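You operate a simulated robot arm through the tools that you are given. There is no shell and no other tool. Be economical: measure what you need, move in short steps, check, and stop when the job is done.

The job below is to be done with a simulated robot arm. You get a single attempt, and the scene is never put back.

## Task
Deburr the blue tube in the abrasive cup, push it into the narrow hole and lock the block lever.
Fine: deburr first; fingers clear of the lever; the yellow tube stays in its socket.

The check looks at the end state, three seconds after you hand in, the way a careful person would. Anything else that was tipped, shoved, dropped, spilled or broken makes it a failure.

## Robot
A 7-joint arm with a two-finger parallel gripper, hanging from a carriage that runs on a rail from [-1983, 14] to [297, -2] (x, y) and turns from -6.248 to 5.76 rad about z. Base frame: it is fixed where the carriage stands at the start and does not move with it; the origin is on the floor, on the carriage's upright axis, x ahead of it, y to its left, z up. Lengths are in mm, angles in rad, forces in N, time in s.
With the tool pointing down near the work surface it reaches from about 140 to 660 mm from the robot's upright axis, wherever it stands. Its first joint turns from -2.897 to 2.897 rad. Places, roughly: abrasive cup [700, -400, 900]; block lever [300, -300, 1100]; blue tube (2x2x15 cm) [900, -400, 900]; narrow hole [500, -300, 1000]; yellow tube (2x2x17 cm) [800, -400, 900]. Payload 3.91 kg.
The tool frame sits at the grasp point between the pads (the TCP): z along the fingers, y along the line on which they close. The tips reach 30 mm beyond it. Largest opening 110 mm; finger width 20, thickness 10; the body of the gripper, 48 by 112 mm, starts 55 mm behind the TCP.
Orientation is that of the tool frame in the base frame, as a unit quaternion [x, y, z, w]. With the fingers straight down and closing along the base's y, the tool's x points along the base's -x, its y along +y and its z along -z.

## Interface
- The arm moves only by the tool move_arm. Its argument "moves" is a list that holds one entry, the list of rows, each a list of 7 numbers: the turn, a rotation vector about the base's x, y, z in units of 180 degrees (1.0 is 180 degrees), then the shift along the base's x, y, z in units of 250 mm (1.0 is 250 mm), then the finger opening in mm, from 0 to 110. In form: [[[wx, wy, wz, dx, dy, dz, hand], ...]]. A call has 1 to 20 rows; each row is the pose to reach, as a shift and turn from the pose commanded when the call began. A call with a number of a shift or a turn outside -1 to 1 is refused whole. Rows are played at 5 a second. More than 50 mm and 0.15 rad between two rows, or a gripper value outside its range, and nothing of the call is played. A pose out of reach is approached as far as the arm can. The call stops where the force on the tool passes 50 N (or 10 N more than at its start, if that is more) or the arm is blocked; 0.2 s more then pass. The fingers move at their own pace (about 108 mm/s each) and stop on an object; they squeeze with about 40 N. The grip force told is the motor's: it shows also when the fingers shut on nothing. Time passes only in rows, and 0.2 s behind the last, so rows that repeat a pose let the fingers close. It gives the time, the measured TCP pose, the force on the tool (base axes), the opening and the grip force at its end, in the units of the frame above (readings bear some noise), with the torque about the TCP (base axes, N m) and any sound that the robot's microphone picked up, and new pictures: "show" is both (left out), scene, wrist or none.
- Cameras (640 x 400 px; columns grow to the right, rows downward): "scene" is now at [260, -53, 1593.5]; the picture's right is [-0.66, -0.75, 0.00], its down [-0.55, 0.49, -0.68] and it looks along [0.51, -0.45, -0.74] (base axes); focal length 264 px, centre (320, 200). "wrist" rides on the gripper at [72, 17, -103] in the tool frame; the picture's right is [-0.23, 0.97, 0.00], its down [-0.76, -0.18, -0.62] and it looks along [-0.61, -0.14, 0.78] (tool axes); focal length 222 px, centre (320, 200). There is no depth. A picture from a camera that has moved, and an enlarged one, comes with that camera's place and axes in the base frame and with its lens.
- lift_body(by): slides the trunk up (or, below 0, down) by that many mm; the arm and the scene camera ride with it, the base frame stays. It gives what a move gives, with no picture.
- drive_base(legs): drives the robot by 1 to 6 legs, each [ahead, left, turn to the left] in mm, mm and rad, along the robot's own axes; the way and the turn of a leg run together, so that a leg with both is an arc; at most 1500 mm and 3.142 rad a leg. The arm and the cameras ride along, it lands a little off, and it stops where it bumps. It keeps to its track: a leg is cut to what the track allows. It gives what a move gives, and a new picture of the scene camera.
- aim_head(pan, tilt): turns the head with the scene camera to pan (to the left, within 2.705 rad either way) and tilt (down, from -0.506 to 1.204), counted from straight ahead of the robot. It gives what a move gives, and a new picture of the scene camera.
- enlarge(camera, box): a new picture of the part [left, top, right, bottom] of that camera's present view, enlarged. It takes no simulated time.
- job_done(): hands the job in; it is judged then, once.

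Go step by step. Nothing tells you exact positions but the pictures and the camera data: compare them with the known pose of the tool, close in by small moves and look again before you grip or let go. The budget is 120 turns and 260 pictures, counting those below and the enlarged ones. Unless the task says otherwise, let go and move clear before handing in, and close with one line.

The tools are called after "Request:" by a JSON object that holds its "name" and its "arguments". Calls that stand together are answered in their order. move_arm: Moves the arm, as the interface text tells. Its arguments: {"type":"object","properties":{"moves":{"type":"array"},"show":{"type":"string","enum":["both","scene","wrist","none"]}},"required":["moves"]} The other tools are called the same way: lift_body (by) slides the trunk up or down; drive_base (legs) drives the base; aim_head (pan, tilt) turns the head that bears the scene camera; enlarge (camera, box) takes an enlarged picture of a part of a camera's view; job_done () hands the job in.

At the start:

```text
time_s: 0.0
ee_pos: [408.0, -197.5, 1364.5]
ee_rot: [0.0, 1.0, 0.0, 0.0]
force: [-0.8, 0.2, 0.6]
wrist_torque: [0.04, -0.01, 0.02]
opening: 109.9
gripper_force: 0.0
trunk travel left (down, up): [-275.0, 305.0]
robot x, y, heading: [2.6, -1.7, -0.002]
head pan, tilt: [-0.721, 0.826]
```

scene: 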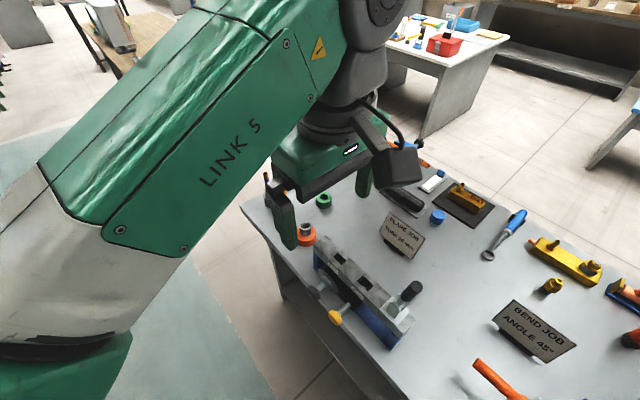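
wrist: 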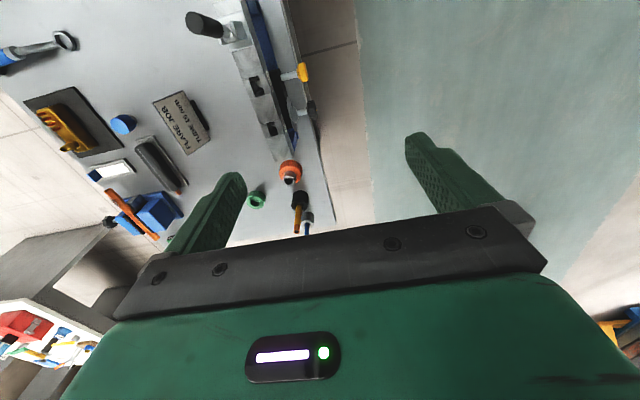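

I see a bench with a block in the middle, an orange-ringed item and a green ring; the tubes are partly hidden behind the gripper. I'll enlarge the pictures first.

Request:
{"name": "enlarge", "arguments": {"camera": "scene", "box": [230, 140, 470, 370]}}

Request:
{"name": "enlarge", "arguments": {"camera": "wrist", "box": [180, 0, 360, 240]}}

```text
1.74 times, centred on (350, 255) of scene
camera zoom: at [260.0, -53.0, 1593.5], right [-0.66, -0.75, 0.0], down [-0.55, 0.49, -0.68], along [0.51, -0.45, -0.74], focal length 459 px, centre (268, 104)
```

zoom: 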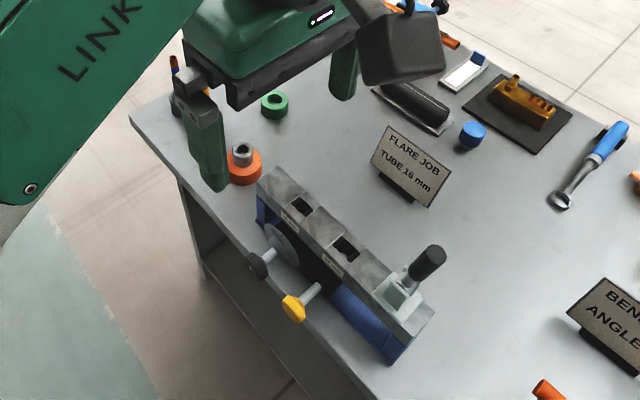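

```text
1.67 times, centred on (270, 120) of wrist
camera zoom: at [335.5, -179.8, 1469.0], right [0.23, 0.97, 0.0], down [0.76, -0.18, 0.62], along [0.61, -0.14, -0.78], focal length 370 px, centre (403, 333)
```

zoom: 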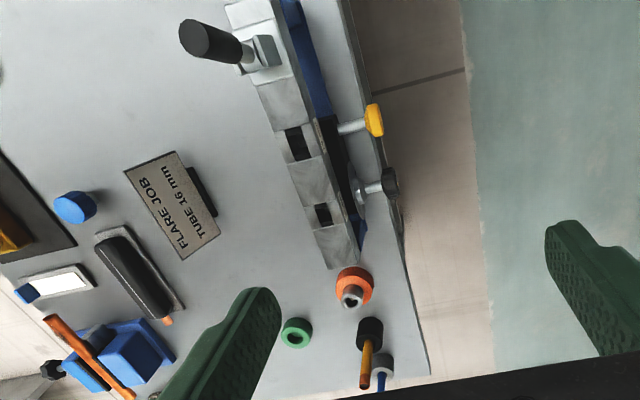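

The block has two top holes and a black-knobbed lever; the orange cup is past it, then the two sockets at the far edge. I'll drive along the rail to bring the far tubes into reach and look again.

Request:
{"name": "drive_base", "arguments": {"legs": [[285, 0, 0]]}}

```text
time_s: 2.0
ee_pos: [687.6, -197.8, 1365.2]
ee_rot: [-0.002, 1.0, 0.0, -0.001]
force: [1.6, 0.6, 0.7]
wrist_torque: [0.01, -0.01, 0.02]
opening: 110.2
gripper_force: 0.1
trunk travel left (down, up): [-275.0, 305.0]
robot x, y, heading: [279.3, -1.0, 0.003]
head pan, tilt: [-0.721, 0.826]
camera scene: at [539.5, -53.9, 1593.5], right [-0.66, -0.75, 0.0], down [-0.55, 0.48, -0.68], along [0.51, -0.45, -0.74], focal length 264 px, centre (320, 200)
```

scene: 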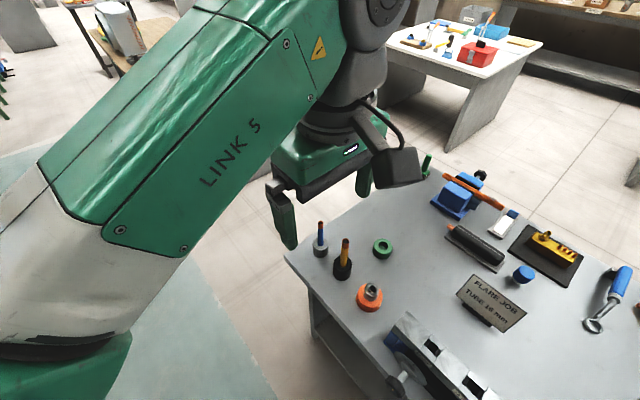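

Now both tubes stand clear in view. I'll enlarge to measure, and take a stereo baseline with the first picture.

Request:
{"name": "enlarge", "arguments": {"camera": "scene", "box": [280, 210, 440, 310]}}

Request:
{"name": "enlarge", "arguments": {"camera": "scene", "box": [340, 280, 532, 400]}}

Request:
{"name": "enlarge", "arguments": {"camera": "wrist", "box": [0, 0, 640, 400]}}

```text
4.00 times, centred on (360, 260) of scene
camera zoom: at [539.5, -53.9, 1593.5], right [-0.66, -0.75, 0.0], down [-0.55, 0.48, -0.68], along [0.51, -0.45, -0.74], focal length 1055 px, centre (160, -40)
```

zoom: 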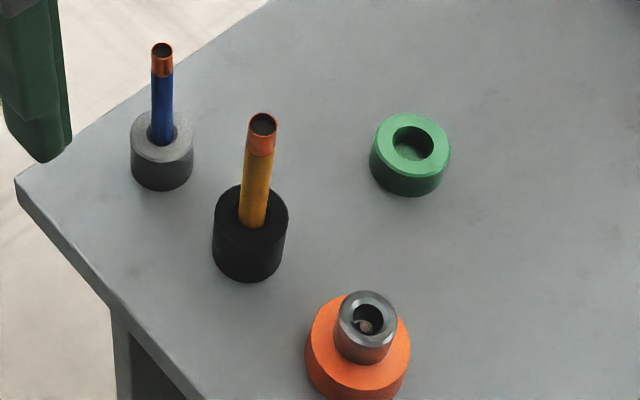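

```text
3.33 times, centred on (436, 340) of scene
camera zoom: at [539.5, -53.9, 1593.5], right [-0.66, -0.75, 0.0], down [-0.55, 0.48, -0.68], along [0.51, -0.45, -0.74], focal length 879 px, centre (-67, -267)
```

zoom: 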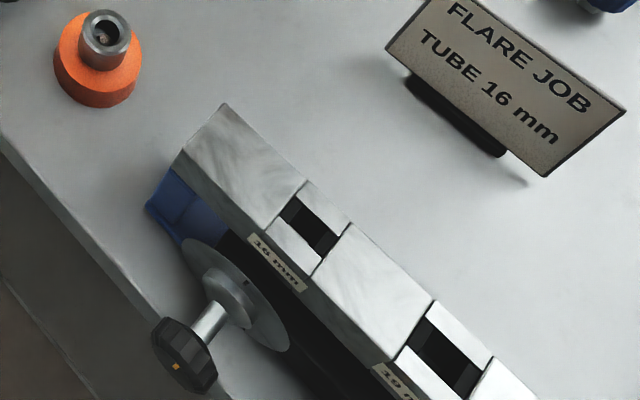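

```text
1.00 times, centred on (320, 200) of wrist (not enlarged: the box is as wide or as high as the picture)
camera zoom: at [615.5, -180.4, 1468.9], right [0.22, 0.97, 0.0], down [0.76, -0.17, 0.62], along [0.61, -0.14, -0.78], focal length 222 px, centre (320, 200)
```

zoom: 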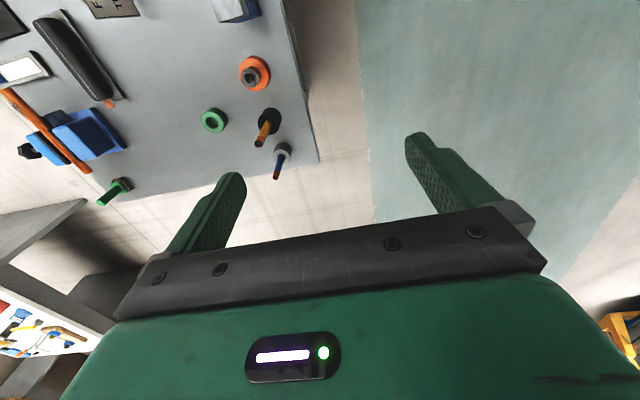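

Estimated: blue tube top near (868, -344, 1030), yellow near (770, -339, 1050), cup top near (664, -327, 990). I'll take the last bit of rail and move to above the blue tube at a safe height.

Request:
{"name": "drive_base", "arguments": {"legs": [[16, 0, 0]]}}

Request:
{"name": "move_arm", "arguments": {"moves": [[[0, 0, 0, 0.08, -0.08, -0.08, 80], [0, 0, 0, 0.18, -0.16, -0.16, 80], [0, 0, 0, 0.28, -0.24, -0.24, 80], [0, 0, 0, 0.38, -0.34, -0.34, 80], [0, 0, 0, 0.46, -0.44, -0.44, 80], [0, 0, 0, 0.55, -0.52, -0.54, 80], [0, 0, 0, 0.62, -0.56, -0.65, 80]]]}}

```text
time_s: 2.7
ee_pos: [701.4, -199.0, 1364.8]
ee_rot: [-0.001, 1.0, -0.001, 0.001]
force: [-0.1, 0.1, 0.1]
wrist_torque: [-0.05, -0.01, 0.01]
opening: 109.8
gripper_force: 0.0
trunk travel left (down, up): [-275.0, 305.0]
robot x, y, heading: [294.0, -2.2, 0.005]
head pan, tilt: [-0.721, 0.826]
camera scene: at [553.7, -54.1, 1593.4], right [-0.66, -0.75, 0.0], down [-0.55, 0.48, -0.68], along [0.51, -0.45, -0.74], focal length 264 px, centre (320, 200)
```

scene: 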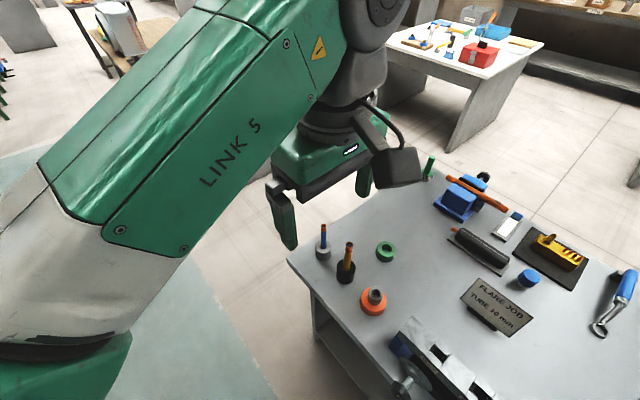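

```text
time_s: 4.3
ee_pos: [858.1, -339.2, 1202.2]
ee_rot: [-0.001, 1.0, 0.001, 0.0]
force: [-1.0, -0.1, 0.0]
wrist_torque: [-0.01, 0.0, -0.05]
opening: 80.2
gripper_force: 0.1
trunk travel left (down, up): [-275.0, 305.0]
robot x, y, heading: [294.4, -1.8, 0.005]
head pan, tilt: [-0.721, 0.826]
camera scene: at [553.7, -54.1, 1593.5], right [-0.66, -0.75, 0.0], down [-0.55, 0.48, -0.68], along [0.51, -0.45, -0.74], focal length 264 px, centre (320, 200)
camera wrist: at [785.7, -322.0, 1305.9], right [0.22, 0.97, 0.0], down [0.76, -0.18, 0.62], along [0.61, -0.14, -0.78], focal length 222 px, centre (320, 200)
```

scene: 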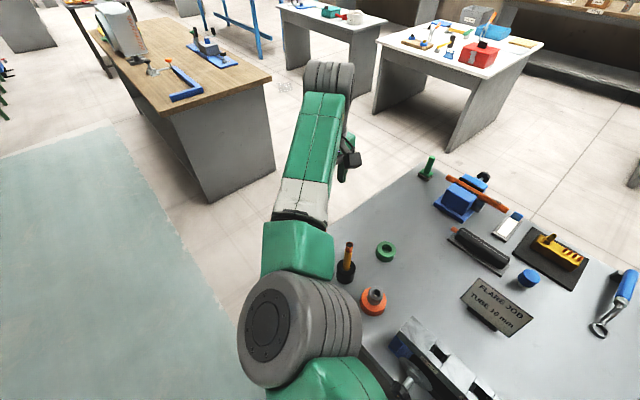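
wrist: 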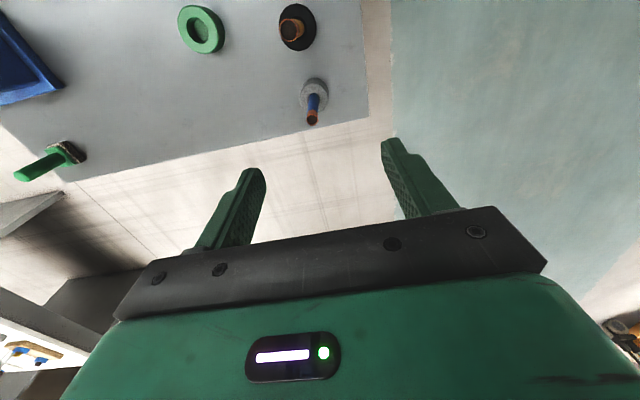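

The blue tube is just ahead and to the right of the fingers, at about (880, -354) with its top near z 1010. I'll move over it and lower to just above its top.

Request:
{"name": "move_arm", "arguments": {"moves": [[[0, 0, 0, 0.09, -0.06, 0, 80], [0, 0, 0, 0.09, -0.06, -0.16, 80], [0, 0, 0, 0.09, -0.06, -0.32, 80], [0, 0, 0, 0.09, -0.06, -0.48, 80]]]}}

```text
time_s: 5.3
ee_pos: [880.9, -352.1, 1082.6]
ee_rot: [-0.002, 1.0, 0.0, 0.0]
force: [-0.2, 0.2, 0.1]
wrist_torque: [0.01, -0.01, -0.03]
opening: 80.0
gripper_force: 0.1
trunk travel left (down, up): [-275.0, 305.0]
robot x, y, heading: [294.4, -5.5, 0.007]
head pan, tilt: [-0.721, 0.826]
camera scene: at [553.7, -54.1, 1593.5], right [-0.66, -0.75, 0.0], down [-0.55, 0.48, -0.68], along [0.51, -0.45, -0.74], focal length 264 px, centre (320, 200)
camera wrist: at [808.5, -336.4, 1186.9], right [0.22, 0.97, 0.0], down [0.76, -0.17, 0.62], along [0.61, -0.14, -0.78], focal length 222 px, centre (320, 200)
```

scene: 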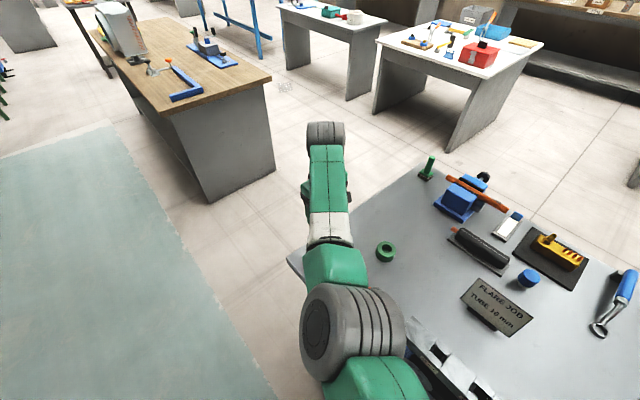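
wrist: 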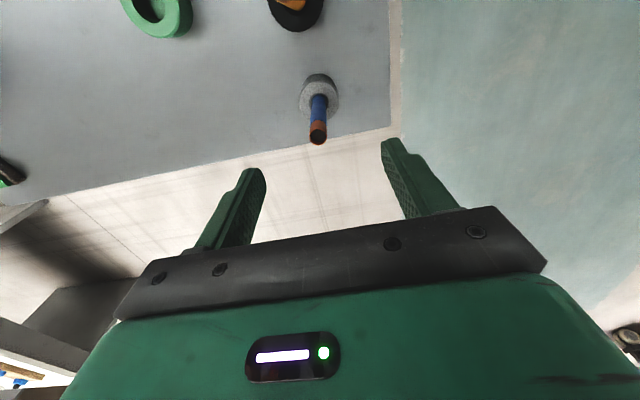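

The tube sits almost straight below the tool. I'll enlarge to check the alignment and the tube itself.

Request:
{"name": "enlarge", "arguments": {"camera": "wrist", "box": [240, 50, 400, 150]}}

```text
4.00 times, centred on (320, 100) of wrist
camera zoom: at [808.5, -336.4, 1186.9], right [0.22, 0.97, 0.0], down [0.76, -0.17, 0.62], along [0.61, -0.14, -0.78], focal length 888 px, centre (320, 600)
```

zoom: 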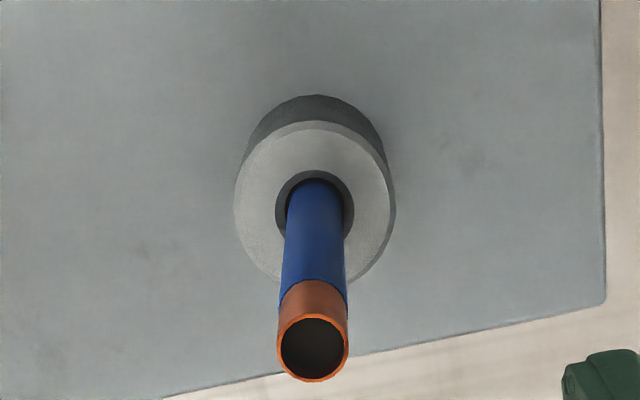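

The tube is centred within a couple of mm, top near z 1010. I'll descend so that the pads take the upper end, then close.

Request:
{"name": "move_arm", "arguments": {"moves": [[[0, 0, 0, 0, -0.006, -0.12, 80], [0, 0, 0, 0, -0.006, -0.24, 80], [0, 0, 0, 0, -0.006, -0.36, 80], [0, 0, 0, 0, -0.006, -0.36, 80]]]}}

Request:
{"name": "enlarge", "arguments": {"camera": "wrist", "box": [200, 50, 440, 200]}}

```text
time_s: 6.3
ee_pos: [878.9, -353.9, 992.8]
ee_rot: [-0.002, 1.0, 0.0, 0.0]
force: [-0.1, -0.5, -0.1]
wrist_torque: [-0.01, 0.0, -0.01]
opening: 80.0
gripper_force: 0.1
trunk travel left (down, up): [-275.0, 305.0]
robot x, y, heading: [293.1, -1.0, 0.003]
head pan, tilt: [-0.721, 0.826]
camera scene: at [553.7, -54.1, 1593.5], right [-0.66, -0.75, 0.0], down [-0.55, 0.48, -0.68], along [0.51, -0.45, -0.74], focal length 264 px, centre (320, 200)
camera wrist: at [806.5, -338.3, 1096.9], right [0.22, 0.97, 0.0], down [0.76, -0.17, 0.62], along [0.61, -0.14, -0.78], focal length 222 px, centre (320, 200)
```

scene: 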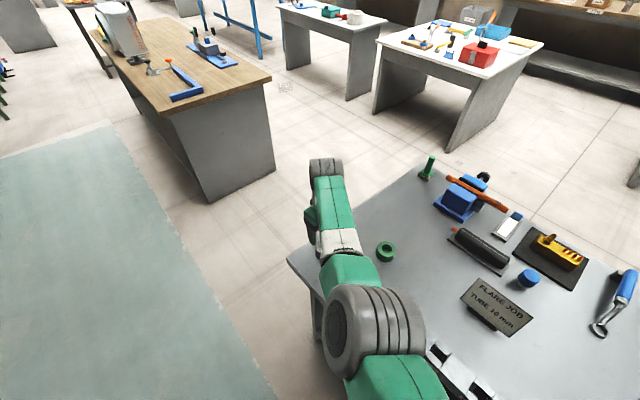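
wrist: 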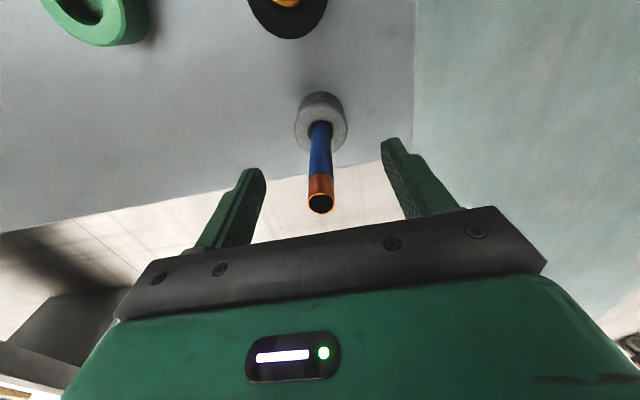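

```text
2.67 times, centred on (320, 125) of wrist
camera zoom: at [806.5, -338.3, 1096.9], right [0.22, 0.97, 0.0], down [0.76, -0.17, 0.62], along [0.61, -0.14, -0.78], focal length 592 px, centre (320, 400)
```

zoom: 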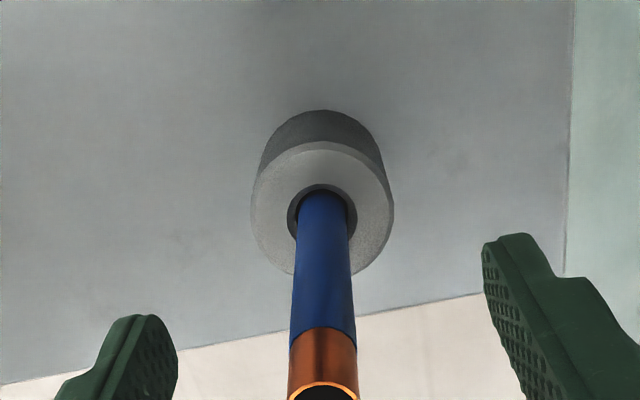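

The tube lies centred between the pads. I close on it and hold.

Request:
{"name": "move_arm", "arguments": {"moves": [[[0, 0, 0, 0, 0, 0, 40], [0, 0, 0, 0, 0, 0, 20], [0, 0, 0, 0, 0, 0, 5], [0, 0, 0, 0, 0, 0, 5]]], "show": "wrist"}}

```text
time_s: 7.3
ee_pos: [878.0, -355.4, 993.8]
ee_rot: [-0.002, 1.0, 0.0, 0.001]
force: [-0.4, 0.1, 0.0]
wrist_torque: [-0.21, -0.04, -0.01]
opening: 14.8
gripper_force: 39.6
trunk travel left (down, up): [-275.0, 305.0]
robot x, y, heading: [294.3, -3.9, 0.004]
head pan, tilt: [-0.721, 0.826]
camera wrist: at [806.6, -338.2, 1097.2], right [0.22, 0.97, 0.0], down [0.76, -0.17, 0.62], along [0.61, -0.14, -0.78], focal length 222 px, centre (320, 200)
```

wrist: 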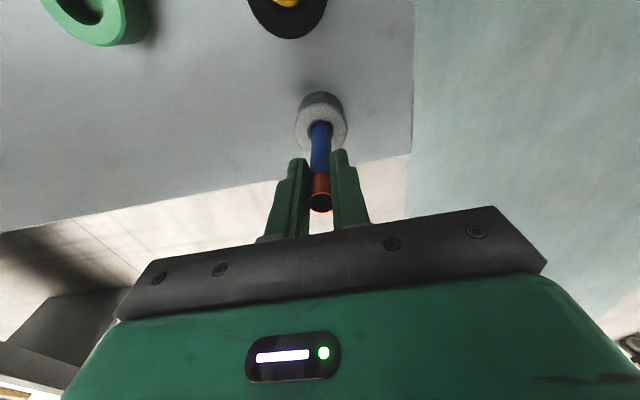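

Gripped at 14.8 mm. I lift it straight up well clear of the socket and the yellow tube.

Request:
{"name": "move_arm", "arguments": {"moves": [[[0, 0, 0, 0, 0, 0.16, 5], [0, 0, 0, 0, 0, 0.32, 5], [0, 0, 0, 0, 0, 0.48, 5], [0, 0, 0, 0, 0, 0.64, 5], [0, 0, 0, 0, 0, 0.8, 5], [0, 0, 0, 0, 0, 0.96, 5]]]}}

```text
time_s: 8.7
ee_pos: [878.7, -352.7, 1234.6]
ee_rot: [-0.003, 1.0, 0.001, -0.001]
force: [0.2, -0.3, -0.4]
wrist_torque: [-0.08, 0.01, -0.02]
opening: 14.5
gripper_force: 40.0
trunk travel left (down, up): [-275.0, 305.0]
robot x, y, heading: [293.4, -2.4, 0.006]
head pan, tilt: [-0.721, 0.826]
camera scene: at [553.8, -53.9, 1593.4], right [-0.66, -0.75, 0.0], down [-0.55, 0.48, -0.68], along [0.51, -0.45, -0.74], focal length 264 px, centre (320, 200)
camera wrist: at [806.3, -336.2, 1338.1], right [0.22, 0.97, 0.0], down [0.76, -0.18, 0.62], along [0.61, -0.14, -0.78], focal length 222 px, centre (320, 200)
```

scene: 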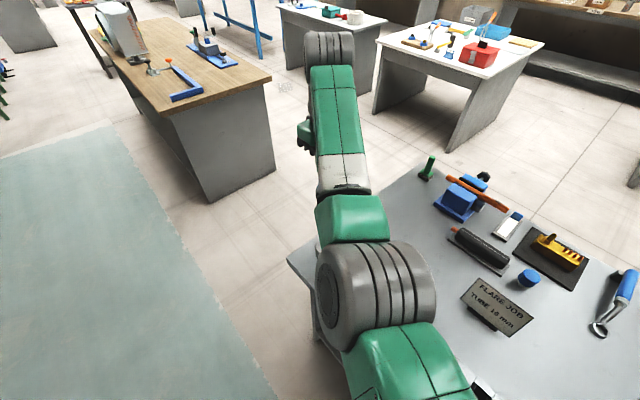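
wrist: 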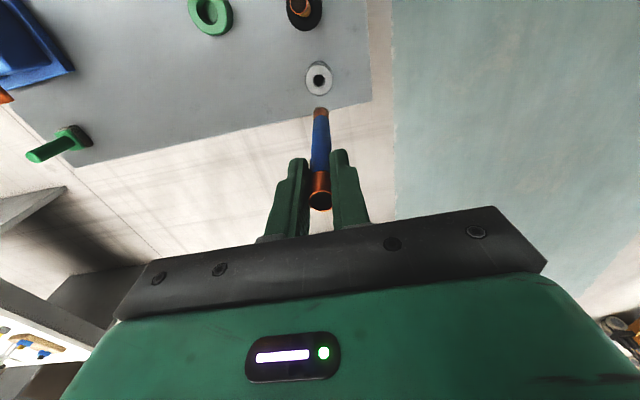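

The tube came out vertical and its lower end is bare copper, now at about z 1101. I'll carry it over the yellow tube to above the cup and look.

Request:
{"name": "move_arm", "arguments": {"moves": [[[0, 0, 0, -0.18, 0, 0, 5], [0, 0, 0, -0.36, 0, 0, 5], [0, 0, 0, -0.54, -0.01, 0, 5], [0, 0, 0, -0.7, -0.02, 0, 5], [0, 0, 0, -0.8, -0.02, 0, 5]]]}}

Request:
{"name": "enlarge", "arguments": {"camera": "wrist", "box": [240, 50, 400, 150]}}

```text
time_s: 9.9
ee_pos: [878.0, -355.1, 1234.2]
ee_rot: [-0.002, 1.0, 0.001, 0.0]
force: [0.5, -0.3, -1.1]
wrist_torque: [-0.07, 0.0, 0.03]
opening: 14.4
gripper_force: 40.0
out of reach, approached as far as the arm can: row 1, 2, 3, 4, 5
trunk travel left (down, up): [-275.0, 305.0]
robot x, y, heading: [294.5, -0.1, 0.004]
head pan, tilt: [-0.721, 0.826]
camera scene: at [553.7, -54.0, 1593.5], right [-0.66, -0.75, 0.0], down [-0.55, 0.48, -0.68], along [0.51, -0.45, -0.74], focal length 264 px, centre (320, 200)
camera wrist: at [806.2, -336.5, 1338.0], right [0.22, 0.97, 0.0], down [0.76, -0.17, 0.62], along [0.61, -0.14, -0.78], focal length 222 px, centre (320, 200)
```

scene: 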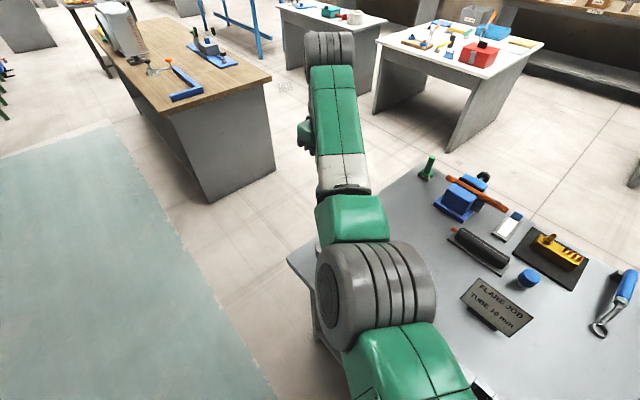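
wrist: 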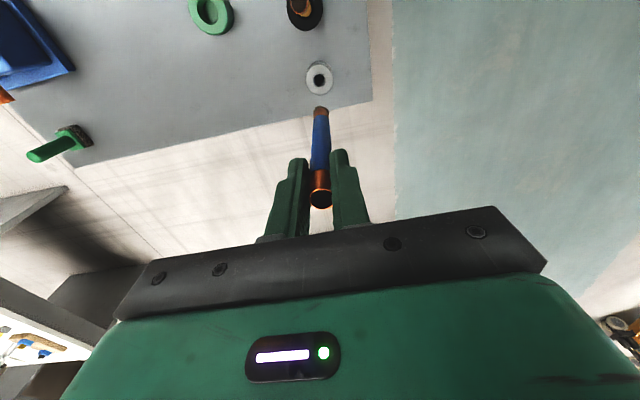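

```text
4.00 times, centred on (320, 100) of wrist
camera zoom: at [806.2, -336.5, 1338.0], right [0.22, 0.97, 0.0], down [0.76, -0.17, 0.62], along [0.61, -0.14, -0.78], focal length 888 px, centre (320, 600)
```

zoom: 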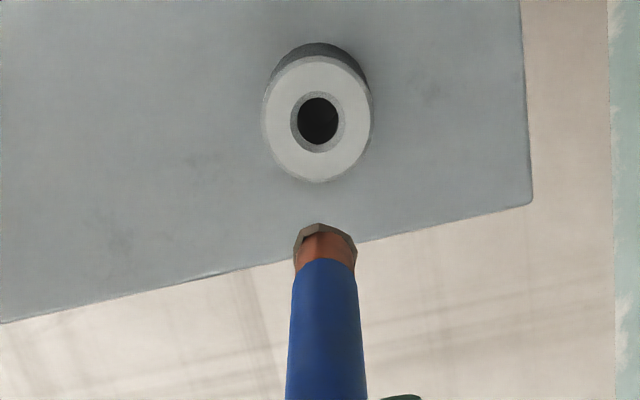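

The lower end shows the burr, so it is the end to deburr. The arm couldn't retreat in this posture, so I'll drive the carriage back along the rail instead, carrying the tube at its safe height.

Request:
{"name": "drive_base", "arguments": {"legs": [[-200, 0, 0]]}}

Request:
{"name": "enlarge", "arguments": {"camera": "wrist", "box": [160, 0, 480, 200]}}

```text
time_s: 11.5
ee_pos: [680.1, -350.8, 1234.2]
ee_rot: [-0.003, 1.0, 0.0, 0.0]
force: [0.2, -0.2, -0.3]
wrist_torque: [0.07, 0.03, 0.02]
opening: 14.5
gripper_force: 40.1
trunk travel left (down, up): [-275.0, 305.0]
robot x, y, heading: [96.4, 0.4, 0.006]
head pan, tilt: [-0.721, 0.826]
camera scene: at [355.4, -52.2, 1593.5], right [-0.66, -0.75, 0.0], down [-0.56, 0.48, -0.68], along [0.51, -0.44, -0.74], focal length 264 px, centre (320, 200)
```

scene: 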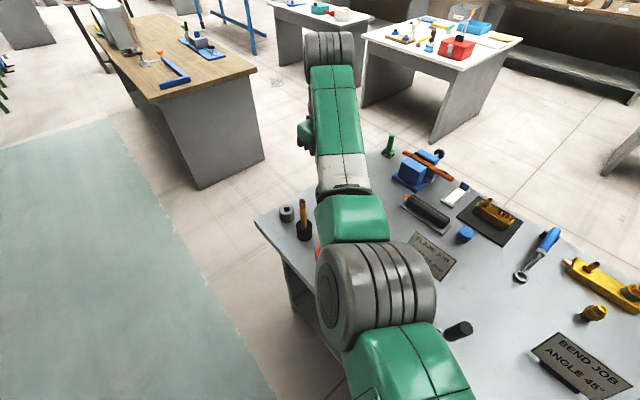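

```text
2.00 times, centred on (320, 100) of wrist
camera zoom: at [608.4, -334.2, 1338.1], right [0.22, 0.98, 0.0], down [0.76, -0.17, 0.62], along [0.61, -0.14, -0.78], focal length 444 px, centre (320, 400)
```

zoom: 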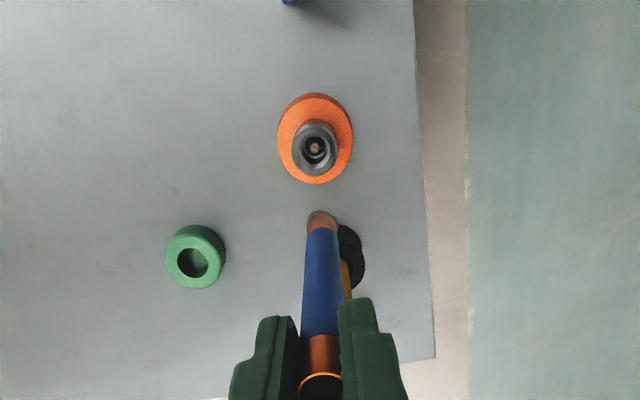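

The cup mouth is at about (668, -353, 933), some 12 mm back from the tube. I'll shift over and lower to leave around 45 mm gap, then check again.

Request:
{"name": "move_arm", "arguments": {"moves": [[[0, 0, 0, -0.024, -0.004, 0, 5], [0, 0, 0, -0.048, -0.008, 0, 5], [0, 0, 0, -0.048, -0.008, -0.16, 5], [0, 0, 0, -0.048, -0.008, -0.32, 5], [0, 0, 0, -0.048, -0.008, -0.46, 5]]], "show": "none"}}

Request:
{"name": "enlarge", "arguments": {"camera": "wrist", "box": [240, 60, 400, 160]}}

```text
time_s: 12.7
ee_pos: [668.3, -354.3, 1118.2]
ee_rot: [-0.001, 1.0, 0.0, 0.0]
force: [-0.1, -0.8, -1.2]
wrist_torque: [-0.02, 0.0, -0.02]
opening: 14.5
gripper_force: 39.8
trunk travel left (down, up): [-275.0, 305.0]
robot x, y, heading: [97.4, -2.4, 0.002]
head pan, tilt: [-0.721, 0.826]
```

```text
4.00 times, centred on (320, 110) of wrist
camera zoom: at [595.8, -338.2, 1223.2], right [0.22, 0.98, 0.0], down [0.76, -0.17, 0.62], along [0.61, -0.14, -0.78], focal length 888 px, centre (320, 560)
```

zoom: 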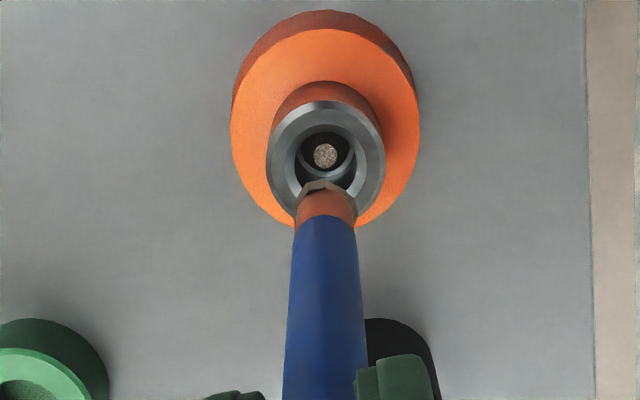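

The mouth and its inner abrasive plug are visible just behind the tube end. I'll lower another 40 mm so the comparison is direct.

Request:
{"name": "move_arm", "arguments": {"moves": [[[0, 0, 0, 0, 0, -0.08, 5], [0, 0, 0, 0, 0, -0.16, 5], [0, 0, 0, 0, 0, -0.16, 5]]], "show": "none"}}

Request:
{"name": "enlarge", "arguments": {"camera": "wrist", "box": [256, 70, 384, 150]}}

```text
time_s: 13.5
ee_pos: [669.4, -354.5, 1078.3]
ee_rot: [-0.002, 1.0, 0.0, -0.001]
force: [-0.8, 0.2, -0.7]
wrist_torque: [-0.06, -0.02, 0.0]
opening: 14.2
gripper_force: 40.5
trunk travel left (down, up): [-275.0, 305.0]
robot x, y, heading: [98.7, -1.3, 0.01]
head pan, tilt: [-0.721, 0.826]
```

```text
5.00 times, centred on (320, 110) of wrist
camera zoom: at [596.2, -337.3, 1182.5], right [0.22, 0.98, 0.0], down [0.76, -0.17, 0.62], along [0.61, -0.14, -0.78], focal length 1111 px, centre (320, 650)
```

zoom: 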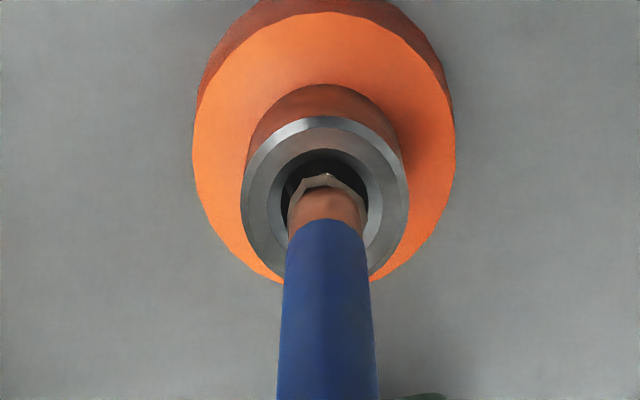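

Columns agree; the remaining question is the gap and a few mm in x. I'll lower 8 mm more and compare again.

Request:
{"name": "move_arm", "arguments": {"moves": [[[0, 0, 0, 0, 0, -0.016, 5], [0, 0, 0, 0, 0, -0.032, 5], [0, 0, 0, 0, 0, -0.032, 5]]], "show": "none"}}

Request:
{"name": "enlarge", "arguments": {"camera": "wrist", "box": [270, 80, 370, 142.5]}}

Request:
{"name": "aim_head", "arguments": {"pan": -0.75, "tilt": 0.9}}

```text
time_s: 14.3
ee_pos: [669.2, -353.3, 1069.8]
ee_rot: [-0.003, 1.0, 0.0, 0.0]
force: [-0.2, 1.1, -1.1]
wrist_torque: [-0.01, 0.01, -0.01]
opening: 14.6
gripper_force: 40.0
trunk travel left (down, up): [-275.0, 305.0]
robot x, y, heading: [94.6, 4.1, 0.003]
head pan, tilt: [-0.721, 0.826]
```

```text
6.40 times, centred on (320, 111) of wrist
camera zoom: at [596.7, -336.6, 1174.0], right [0.22, 0.98, 0.0], down [0.76, -0.17, 0.62], along [0.61, -0.14, -0.78], focal length 1422 px, centre (320, 768)
```

zoom: 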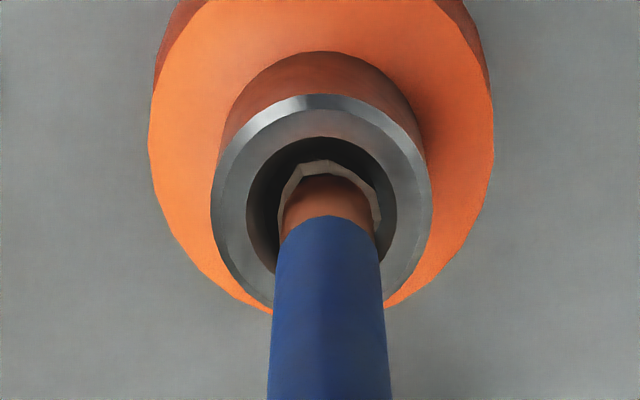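

```text
time_s: 15.0
ee_pos: [668.6, -352.8, 1070.6]
ee_rot: [-0.002, 1.0, 0.0, 0.0]
force: [0.4, 1.0, -0.2]
wrist_torque: [0.03, 0.01, 0.03]
opening: 14.5
gripper_force: 40.0
trunk travel left (down, up): [-275.0, 305.0]
robot x, y, heading: [90.7, 0.5, 0.007]
head pan, tilt: [-0.75, 0.901]
camera scene: at [351.0, -51.4, 1587.7], right [-0.68, -0.74, 0.0], down [-0.58, 0.53, -0.62], along [0.46, -0.42, -0.78], focal length 264 px, centre (320, 200)
```

scene: 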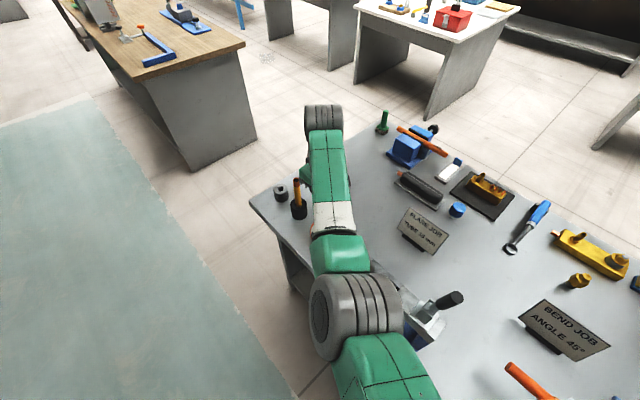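

The tube end is nearly inside the mouth, slightly to +y. I'll correct 1 mm in each axis and lower 8 mm, watching force.

Request:
{"name": "move_arm", "arguments": {"moves": [[[0, 0, 0, 0.005, -0.005, 0, 5], [0, 0, 0, 0.005, -0.005, -0.016, 5], [0, 0, 0, 0.005, -0.005, -0.032, 5], [0, 0, 0, 0.005, -0.005, -0.032, 5]]], "show": "none"}}

Request:
{"name": "enlarge", "arguments": {"camera": "wrist", "box": [270, 80, 370, 142.5]}}

```text
time_s: 16.0
ee_pos: [671.1, -356.5, 1062.9]
ee_rot: [-0.003, 1.0, 0.0, 0.0]
force: [0.2, -0.1, -0.9]
wrist_torque: [-0.01, 0.01, -0.01]
opening: 14.4
gripper_force: 40.1
trunk travel left (down, up): [-275.0, 305.0]
robot x, y, heading: [97.9, -3.3, 0.009]
head pan, tilt: [-0.75, 0.901]
```

```text
6.40 times, centred on (320, 111) of wrist
camera zoom: at [598.0, -337.4, 1166.5], right [0.22, 0.98, 0.0], down [0.76, -0.17, 0.62], along [0.61, -0.14, -0.78], focal length 1422 px, centre (320, 768)
```

zoom: 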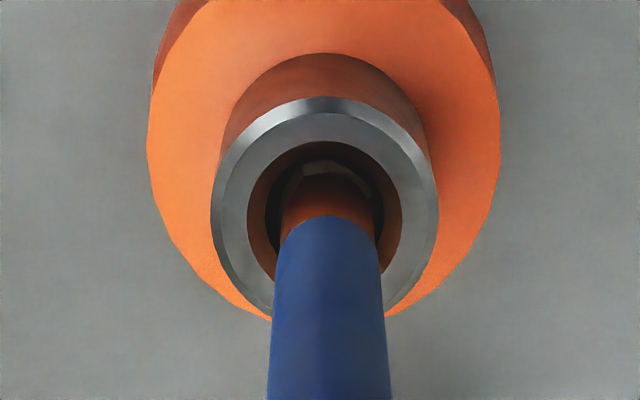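

The end is entering the mouth. I'll go on down in small steps until it meets the abrasive.

Request:
{"name": "move_arm", "arguments": {"moves": [[[0, 0, 0, 0, -0.003, -0.01, 5], [0, 0, 0, 0, -0.003, -0.02, 5], [0, 0, 0, 0, -0.003, -0.03, 5], [0, 0, 0, 0, -0.003, -0.04, 5], [0, 0, 0, 0, -0.003, -0.05, 5]]], "show": "none"}}

Request:
{"name": "enlarge", "arguments": {"camera": "wrist", "box": [270, 80, 370, 142.5]}}

```text
time_s: 17.2
ee_pos: [671.2, -356.8, 1048.7]
ee_rot: [-0.002, 1.0, 0.0, 0.0]
force: [-1.5, 0.1, -0.1]
wrist_torque: [0.01, 0.0, -0.02]
opening: 14.6
gripper_force: 40.3
trunk travel left (down, up): [-275.0, 305.0]
robot x, y, heading: [94.2, -2.9, 0.007]
head pan, tilt: [-0.75, 0.901]
```

```text
6.40 times, centred on (320, 111) of wrist
camera zoom: at [598.4, -339.2, 1154.4], right [0.22, 0.98, 0.0], down [0.76, -0.17, 0.62], along [0.61, -0.14, -0.78], focal length 1422 px, centre (320, 768)
```

zoom: 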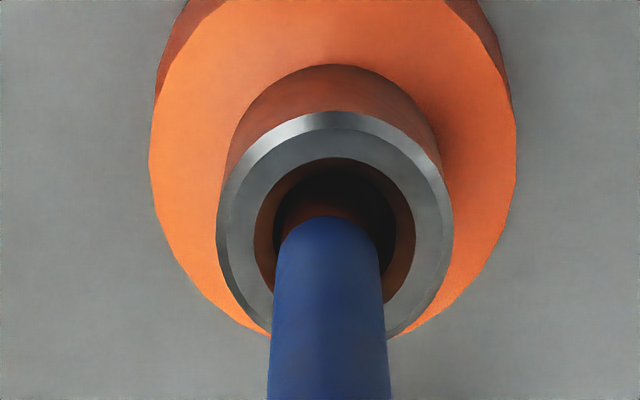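

The tube is inside and close to centred. I nudge 0.8 mm in +y and keep lowering.

Request:
{"name": "move_arm", "arguments": {"moves": [[[0, 0, 0, 0, 0.003, -0.01, 5], [0, 0, 0, 0, 0.003, -0.02, 5], [0, 0, 0, 0, 0.003, -0.03, 5], [0, 0, 0, 0, 0.003, -0.04, 5], [0, 0, 0, 0, 0.003, -0.05, 5], [0, 0, 0, 0, 0.003, -0.06, 5], [0, 0, 0, 0, 0.003, -0.07, 5], [0, 0, 0, 0, 0.003, -0.08, 5]]], "show": "none"}}

Request:
{"name": "enlarge", "arguments": {"camera": "wrist", "box": [240, 80, 400, 180]}}

```text
time_s: 19.0
ee_pos: [673.5, -356.1, 1032.7]
ee_rot: [-0.004, 1.0, -0.001, 0.003]
force: [1.5, 3.3, 30.9]
wrist_torque: [0.44, -0.39, 0.01]
opening: 14.6
gripper_force: 40.1
trunk travel left (down, up): [-275.0, 305.0]
robot x, y, heading: [96.2, 1.4, 0.004]
head pan, tilt: [-0.75, 0.901]
```

```text
4.00 times, centred on (320, 130) of wrist
camera zoom: at [600.8, -338.7, 1136.6], right [0.22, 0.98, 0.0], down [0.76, -0.17, 0.63], along [0.61, -0.14, -0.78], focal length 888 px, centre (320, 480)
```

zoom: 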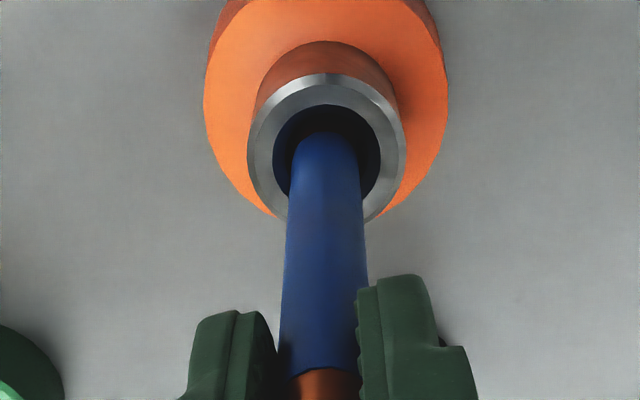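

The tube has met the abrasive with about 31 N. Keeping that pressure, I twist back and forth about the vertical to deburr.

Request:
{"name": "move_arm", "arguments": {"moves": [[[0, 0, 0.045, 0, 0, 0, 5], [0, 0, 0.09, 0, 0, 0, 5], [0, 0, 0.135, 0, 0, 0, 5], [0, 0, 0.18, 0, 0, 0, 5], [0, 0, 0.225, 0, 0, 0, 5], [0, 0, 0.27, 0, 0, 0, 5], [0, 0, 0.315, 0, 0, 0, 5], [0, 0, 0.36, 0, 0, 0, 5], [0, 0, 0.405, 0, 0, 0, 5], [0, 0, 0.45, 0, 0, 0, 5], [0, 0, 0.405, 0, 0, 0, 5], [0, 0, 0.36, 0, 0, 0, 5], [0, 0, 0.315, 0, 0, 0, 5], [0, 0, 0.27, 0, 0, 0, 5], [0, 0, 0.225, 0, 0, 0, 5], [0, 0, 0.18, 0, 0, 0, 5], [0, 0, 0.135, 0, 0, 0, 5], [0, 0, 0.09, 0, 0, 0, 5], [0, 0, 0.045, 0, 0, 0, 5], [0, 0, 0, 0, 0, 0, 5]]], "show": "wrist"}}

```text
time_s: 23.2
ee_pos: [672.4, -353.6, 1031.8]
ee_rot: [-0.002, 1.0, 0.0, 0.001]
force: [2.0, 1.8, 15.1]
wrist_torque: [0.23, -0.39, 0.02]
opening: 14.3
gripper_force: 39.6
trunk travel left (down, up): [-275.0, 305.0]
robot x, y, heading: [93.2, 0.1, 0.003]
head pan, tilt: [-0.75, 0.901]
camera wrist: at [599.2, -336.6, 1135.3], right [0.22, 0.97, 0.0], down [0.76, -0.18, 0.62], along [0.61, -0.14, -0.78], focal length 222 px, centre (320, 200)
```

wrist: 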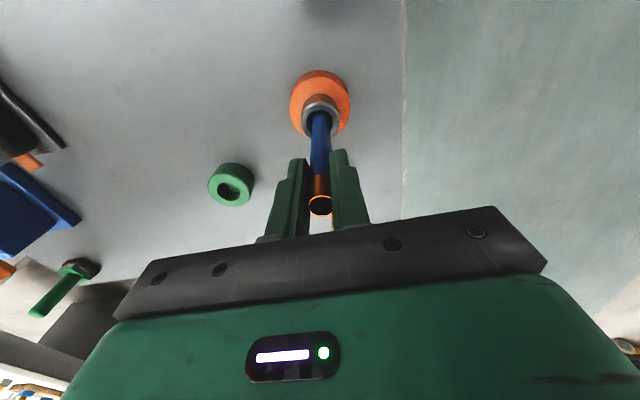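

The force eased to 15 N, with no sound so far. I'll press 2 mm more and twist the other way too, then lift and inspect the end.

Request:
{"name": "move_arm", "arguments": {"moves": [[[0, 0, 0, 0, 0, -0.007, 5], [0, 0, -0.045, 0, 0, -0.007, 5], [0, 0, -0.09, 0, 0, -0.007, 5], [0, 0, -0.135, 0, 0, -0.007, 5], [0, 0, -0.18, 0, 0, -0.007, 5], [0, 0, -0.225, 0, 0, -0.007, 5], [0, 0, -0.27, 0, 0, -0.007, 5], [0, 0, -0.315, 0, 0, -0.007, 5], [0, 0, -0.36, 0, 0, -0.007, 5], [0, 0, -0.405, 0, 0, -0.007, 5], [0, 0, -0.36, 0, 0, -0.007, 5], [0, 0, -0.315, 0, 0, -0.007, 5], [0, 0, -0.27, 0, 0, -0.007, 5], [0, 0, -0.225, 0, 0, -0.007, 5], [0, 0, -0.18, 0, 0, -0.007, 5], [0, 0, -0.135, 0, 0, -0.007, 5], [0, 0, -0.09, 0, 0, -0.007, 5], [0, 0, -0.045, 0, 0, -0.007, 5], [0, 0, 0, 0, 0, -0.007, 5]]], "show": "none"}}

Request:
{"name": "move_arm", "arguments": {"moves": [[[0, 0, 0, 0, 0, 0.04, 5], [0, 0, 0, 0, 0, 0.08, 5], [0, 0, 0, 0, 0, 0.16, 5], [0, 0, 0, 0, 0, 0.32, 5], [0, 0, 0, 0, 0, 0.48, 5]]], "show": "none"}}

Request:
{"name": "enlarge", "arguments": {"camera": "wrist", "box": [270, 60, 370, 122.5]}}

```text
time_s: 27.2
ee_pos: [672.2, -356.1, 1029.8]
ee_rot: [-0.004, 1.0, -0.002, 0.001]
force: [0.7, -4.1, 16.7]
wrist_torque: [-0.55, -0.2, -0.12]
opening: 14.3
gripper_force: 39.8
trunk travel left (down, up): [-275.0, 305.0]
robot x, y, heading: [99.4, 2.4, 0.003]
head pan, tilt: [-0.75, 0.901]
```

```text
time_s: 28.4
ee_pos: [671.4, -356.4, 1147.9]
ee_rot: [-0.003, 1.0, 0.0, 0.001]
force: [0.4, -0.2, 0.1]
wrist_torque: [-0.02, -0.02, -0.01]
opening: 14.4
gripper_force: 39.8
trunk travel left (down, up): [-275.0, 305.0]
robot x, y, heading: [96.8, -4.2, 0.001]
head pan, tilt: [-0.75, 0.901]
```

```text
6.40 times, centred on (320, 91) of wrist
camera zoom: at [598.9, -337.6, 1252.0], right [0.22, 0.98, 0.0], down [0.76, -0.17, 0.62], along [0.61, -0.14, -0.78], focal length 1422 px, centre (320, 896)
```

zoom: 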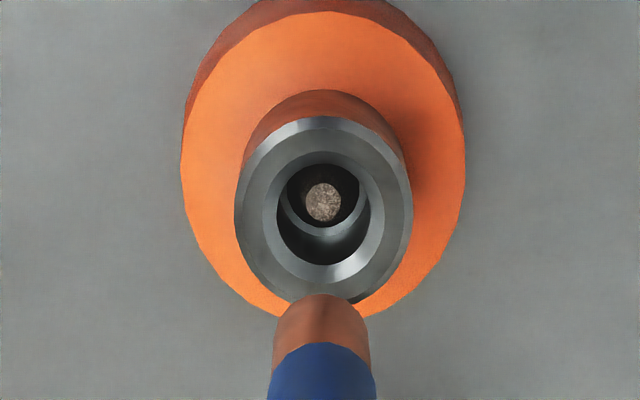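

The burr is gone: the end is now clean copper. Next I raise to travel height and drive back so the tube comes over the nearer (16 mm, narrow) block hole around (494, -317).

Request:
{"name": "move_arm", "arguments": {"moves": [[[0, 0, 0, 0, 0, 0.18, 5], [0, 0, 0, 0, 0, 0.36, 5], [0, 0, 0, 0, 0, 0.5, 5]]], "show": "none"}}

Request:
{"name": "drive_base", "arguments": {"legs": [[-170, 0, 0]]}}

Request:
{"name": "enlarge", "arguments": {"camera": "wrist", "box": [160, 0, 480, 200]}}

```text
time_s: 29.2
ee_pos: [668.8, -354.5, 1275.4]
ee_rot: [-0.004, 1.0, 0.001, -0.001]
force: [-0.3, -0.4, -2.0]
wrist_torque: [0.0, 0.01, 0.0]
opening: 14.2
gripper_force: 39.5
trunk travel left (down, up): [-275.0, 305.0]
robot x, y, heading: [94.4, -0.1, 0.009]
head pan, tilt: [-0.75, 0.901]
```

```text
time_s: 30.6
ee_pos: [497.7, -353.5, 1275.9]
ee_rot: [-0.002, 1.0, 0.0, 0.001]
force: [-0.2, 0.9, -0.5]
wrist_torque: [-0.02, 0.03, -0.03]
opening: 14.4
gripper_force: 40.0
trunk travel left (down, up): [-275.0, 305.0]
robot x, y, heading: [-75.1, -0.9, 0.005]
head pan, tilt: [-0.75, 0.901]
camera scene: at [180.2, -50.2, 1587.7], right [-0.68, -0.74, 0.0], down [-0.58, 0.53, -0.62], along [0.46, -0.42, -0.78], focal length 264 px, centre (320, 200)
```

scene: 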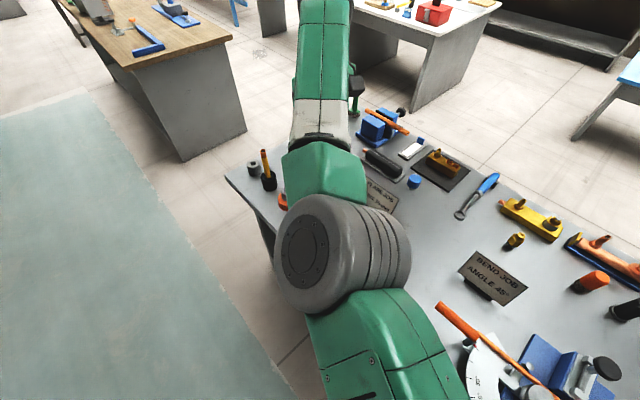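

```text
2.00 times, centred on (320, 100) of wrist
camera zoom: at [425.6, -337.0, 1379.9], right [0.22, 0.98, 0.0], down [0.76, -0.17, 0.62], along [0.61, -0.14, -0.78], focal length 444 px, centre (320, 400)
```

zoom: 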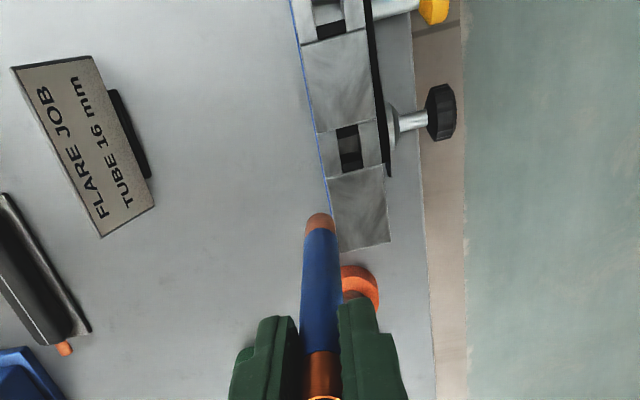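

The narrow hole lies at about (493, -328) with the block top near z 977. I'll shift over it, lower to about 30 mm above, and look.

Request:
{"name": "move_arm", "arguments": {"moves": [[[0, 0, 0, -0.01, 0.05, 0, 5], [0, 0, 0, -0.02, 0.1, 0, 5], [0, 0, 0, -0.02, 0.1, -0.18, 5], [0, 0, 0, -0.02, 0.1, -0.36, 5], [0, 0, 0, -0.02, 0.1, -0.5, 5]]], "show": "none"}}

Request:
{"name": "enlarge", "arguments": {"camera": "wrist", "box": [160, 0, 480, 200]}}

Request:
{"name": "enlarge", "arguments": {"camera": "wrist", "box": [256, 60, 384, 140]}}

```text
time_s: 31.8
ee_pos: [494.1, -330.6, 1148.7]
ee_rot: [-0.002, 1.0, 0.0, 0.0]
force: [0.2, -0.4, -0.1]
wrist_torque: [-0.01, -0.03, -0.03]
opening: 14.4
gripper_force: 40.0
trunk travel left (down, up): [-275.0, 305.0]
robot x, y, heading: [-75.0, -0.5, 0.004]
head pan, tilt: [-0.75, 0.901]
```

```text
2.00 times, centred on (320, 100) of wrist
camera zoom: at [421.6, -312.1, 1253.5], right [0.22, 0.97, 0.0], down [0.76, -0.17, 0.62], along [0.61, -0.14, -0.78], focal length 444 px, centre (320, 400)
```

zoom: 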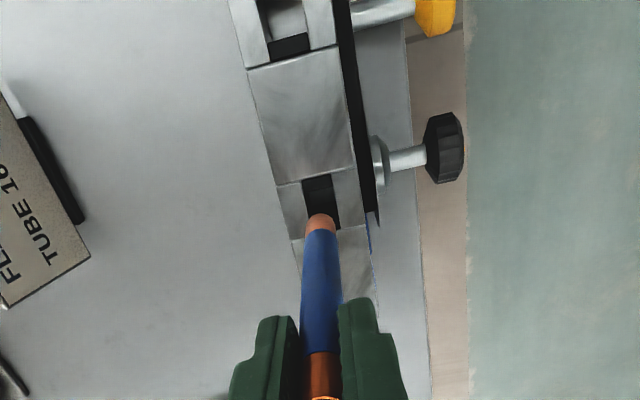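

```text
5.00 times, centred on (320, 100) of wrist
camera zoom: at [421.6, -312.1, 1253.5], right [0.22, 0.97, 0.0], down [0.76, -0.17, 0.62], along [0.61, -0.14, -0.78], focal length 1111 px, centre (320, 700)
```

zoom: 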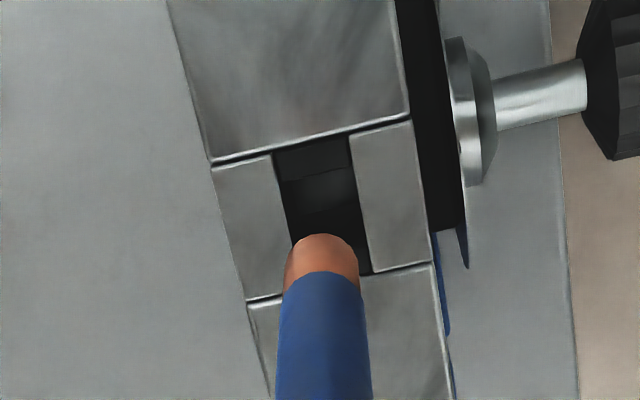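

Request:
{"name": "enlarge", "arguments": {"camera": "wrist", "box": [295, 80, 351, 115]}}

```text
11.43 times, centred on (323, 98) of wrist
camera zoom: at [421.6, -312.1, 1253.5], right [0.22, 0.97, 0.0], down [0.76, -0.17, 0.62], along [0.61, -0.14, -0.78], focal length 2538 px, centre (286, 1371)
```

zoom: 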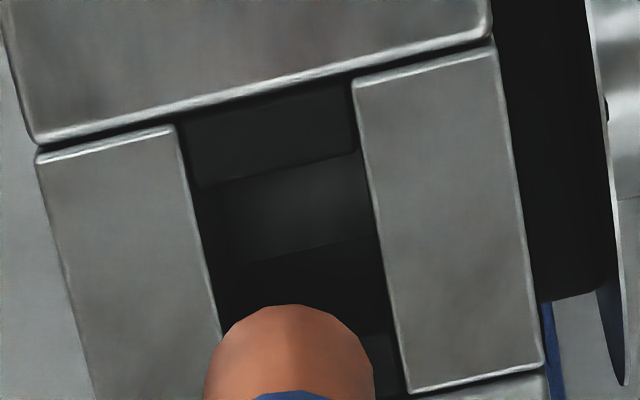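

The slot shows something narrower inside. I'll drive forward 65 mm so the wrist camera looks straight down into the hole, free of the tube.

Request:
{"name": "drive_base", "arguments": {"legs": [[65, 0, 0]]}}

Request:
{"name": "enlarge", "arguments": {"camera": "wrist", "box": [270, 0, 366, 60]}}

Request:
{"name": "enlarge", "arguments": {"camera": "wrist", "box": [160, 0, 480, 200]}}

```text
time_s: 32.8
ee_pos: [557.1, -329.0, 1148.8]
ee_rot: [-0.001, 1.0, 0.0, -0.001]
force: [-0.5, -0.7, 0.2]
wrist_torque: [-0.02, -0.02, 0.01]
opening: 14.5
gripper_force: 39.8
trunk travel left (down, up): [-275.0, 305.0]
robot x, y, heading: [-12.0, 1.1, 0.005]
head pan, tilt: [-0.75, 0.901]
camera scene: at [245.0, -50.7, 1587.7], right [-0.68, -0.73, 0.0], down [-0.58, 0.53, -0.62], along [0.46, -0.42, -0.78], focal length 264 px, centre (320, 200)
```

scene: 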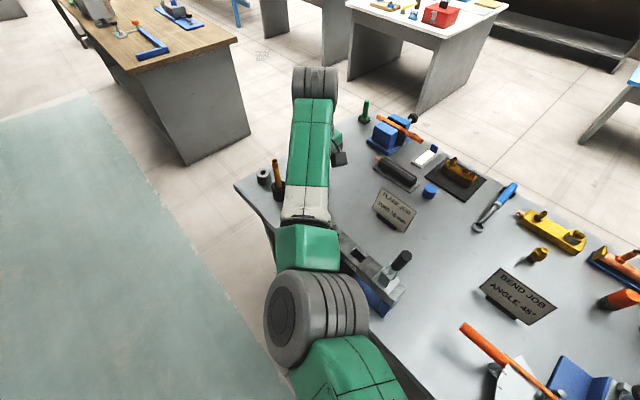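

```text
6.67 times, centred on (318, 30) of wrist
camera zoom: at [486.6, -312.6, 1253.6], right [0.22, 0.98, 0.0], down [0.76, -0.17, 0.62], along [0.61, -0.14, -0.78], focal length 1481 px, centre (333, 1333)
```

zoom: 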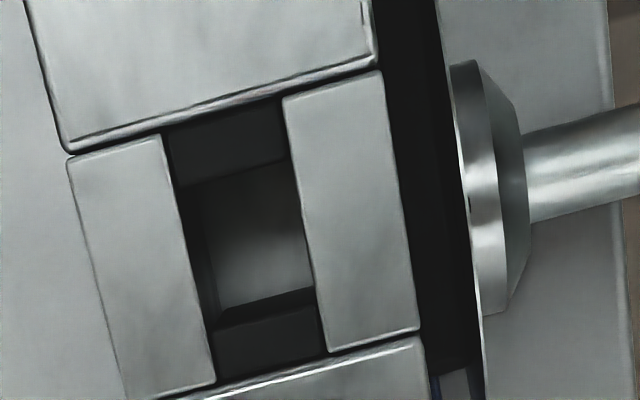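

```text
2.00 times, centred on (320, 100) of wrist
camera zoom: at [486.6, -312.6, 1253.6], right [0.22, 0.98, 0.0], down [0.76, -0.17, 0.62], along [0.61, -0.14, -0.78], focal length 444 px, centre (320, 400)
```

zoom: 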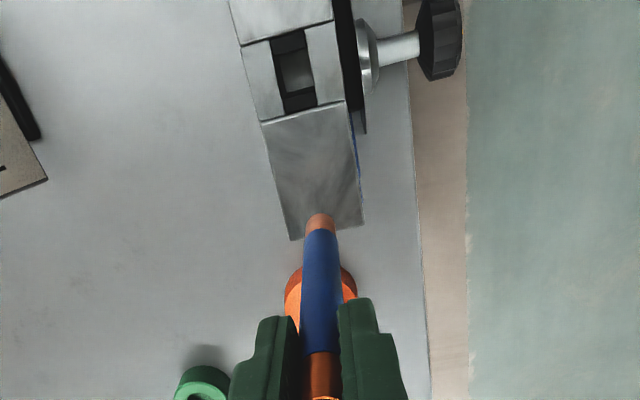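

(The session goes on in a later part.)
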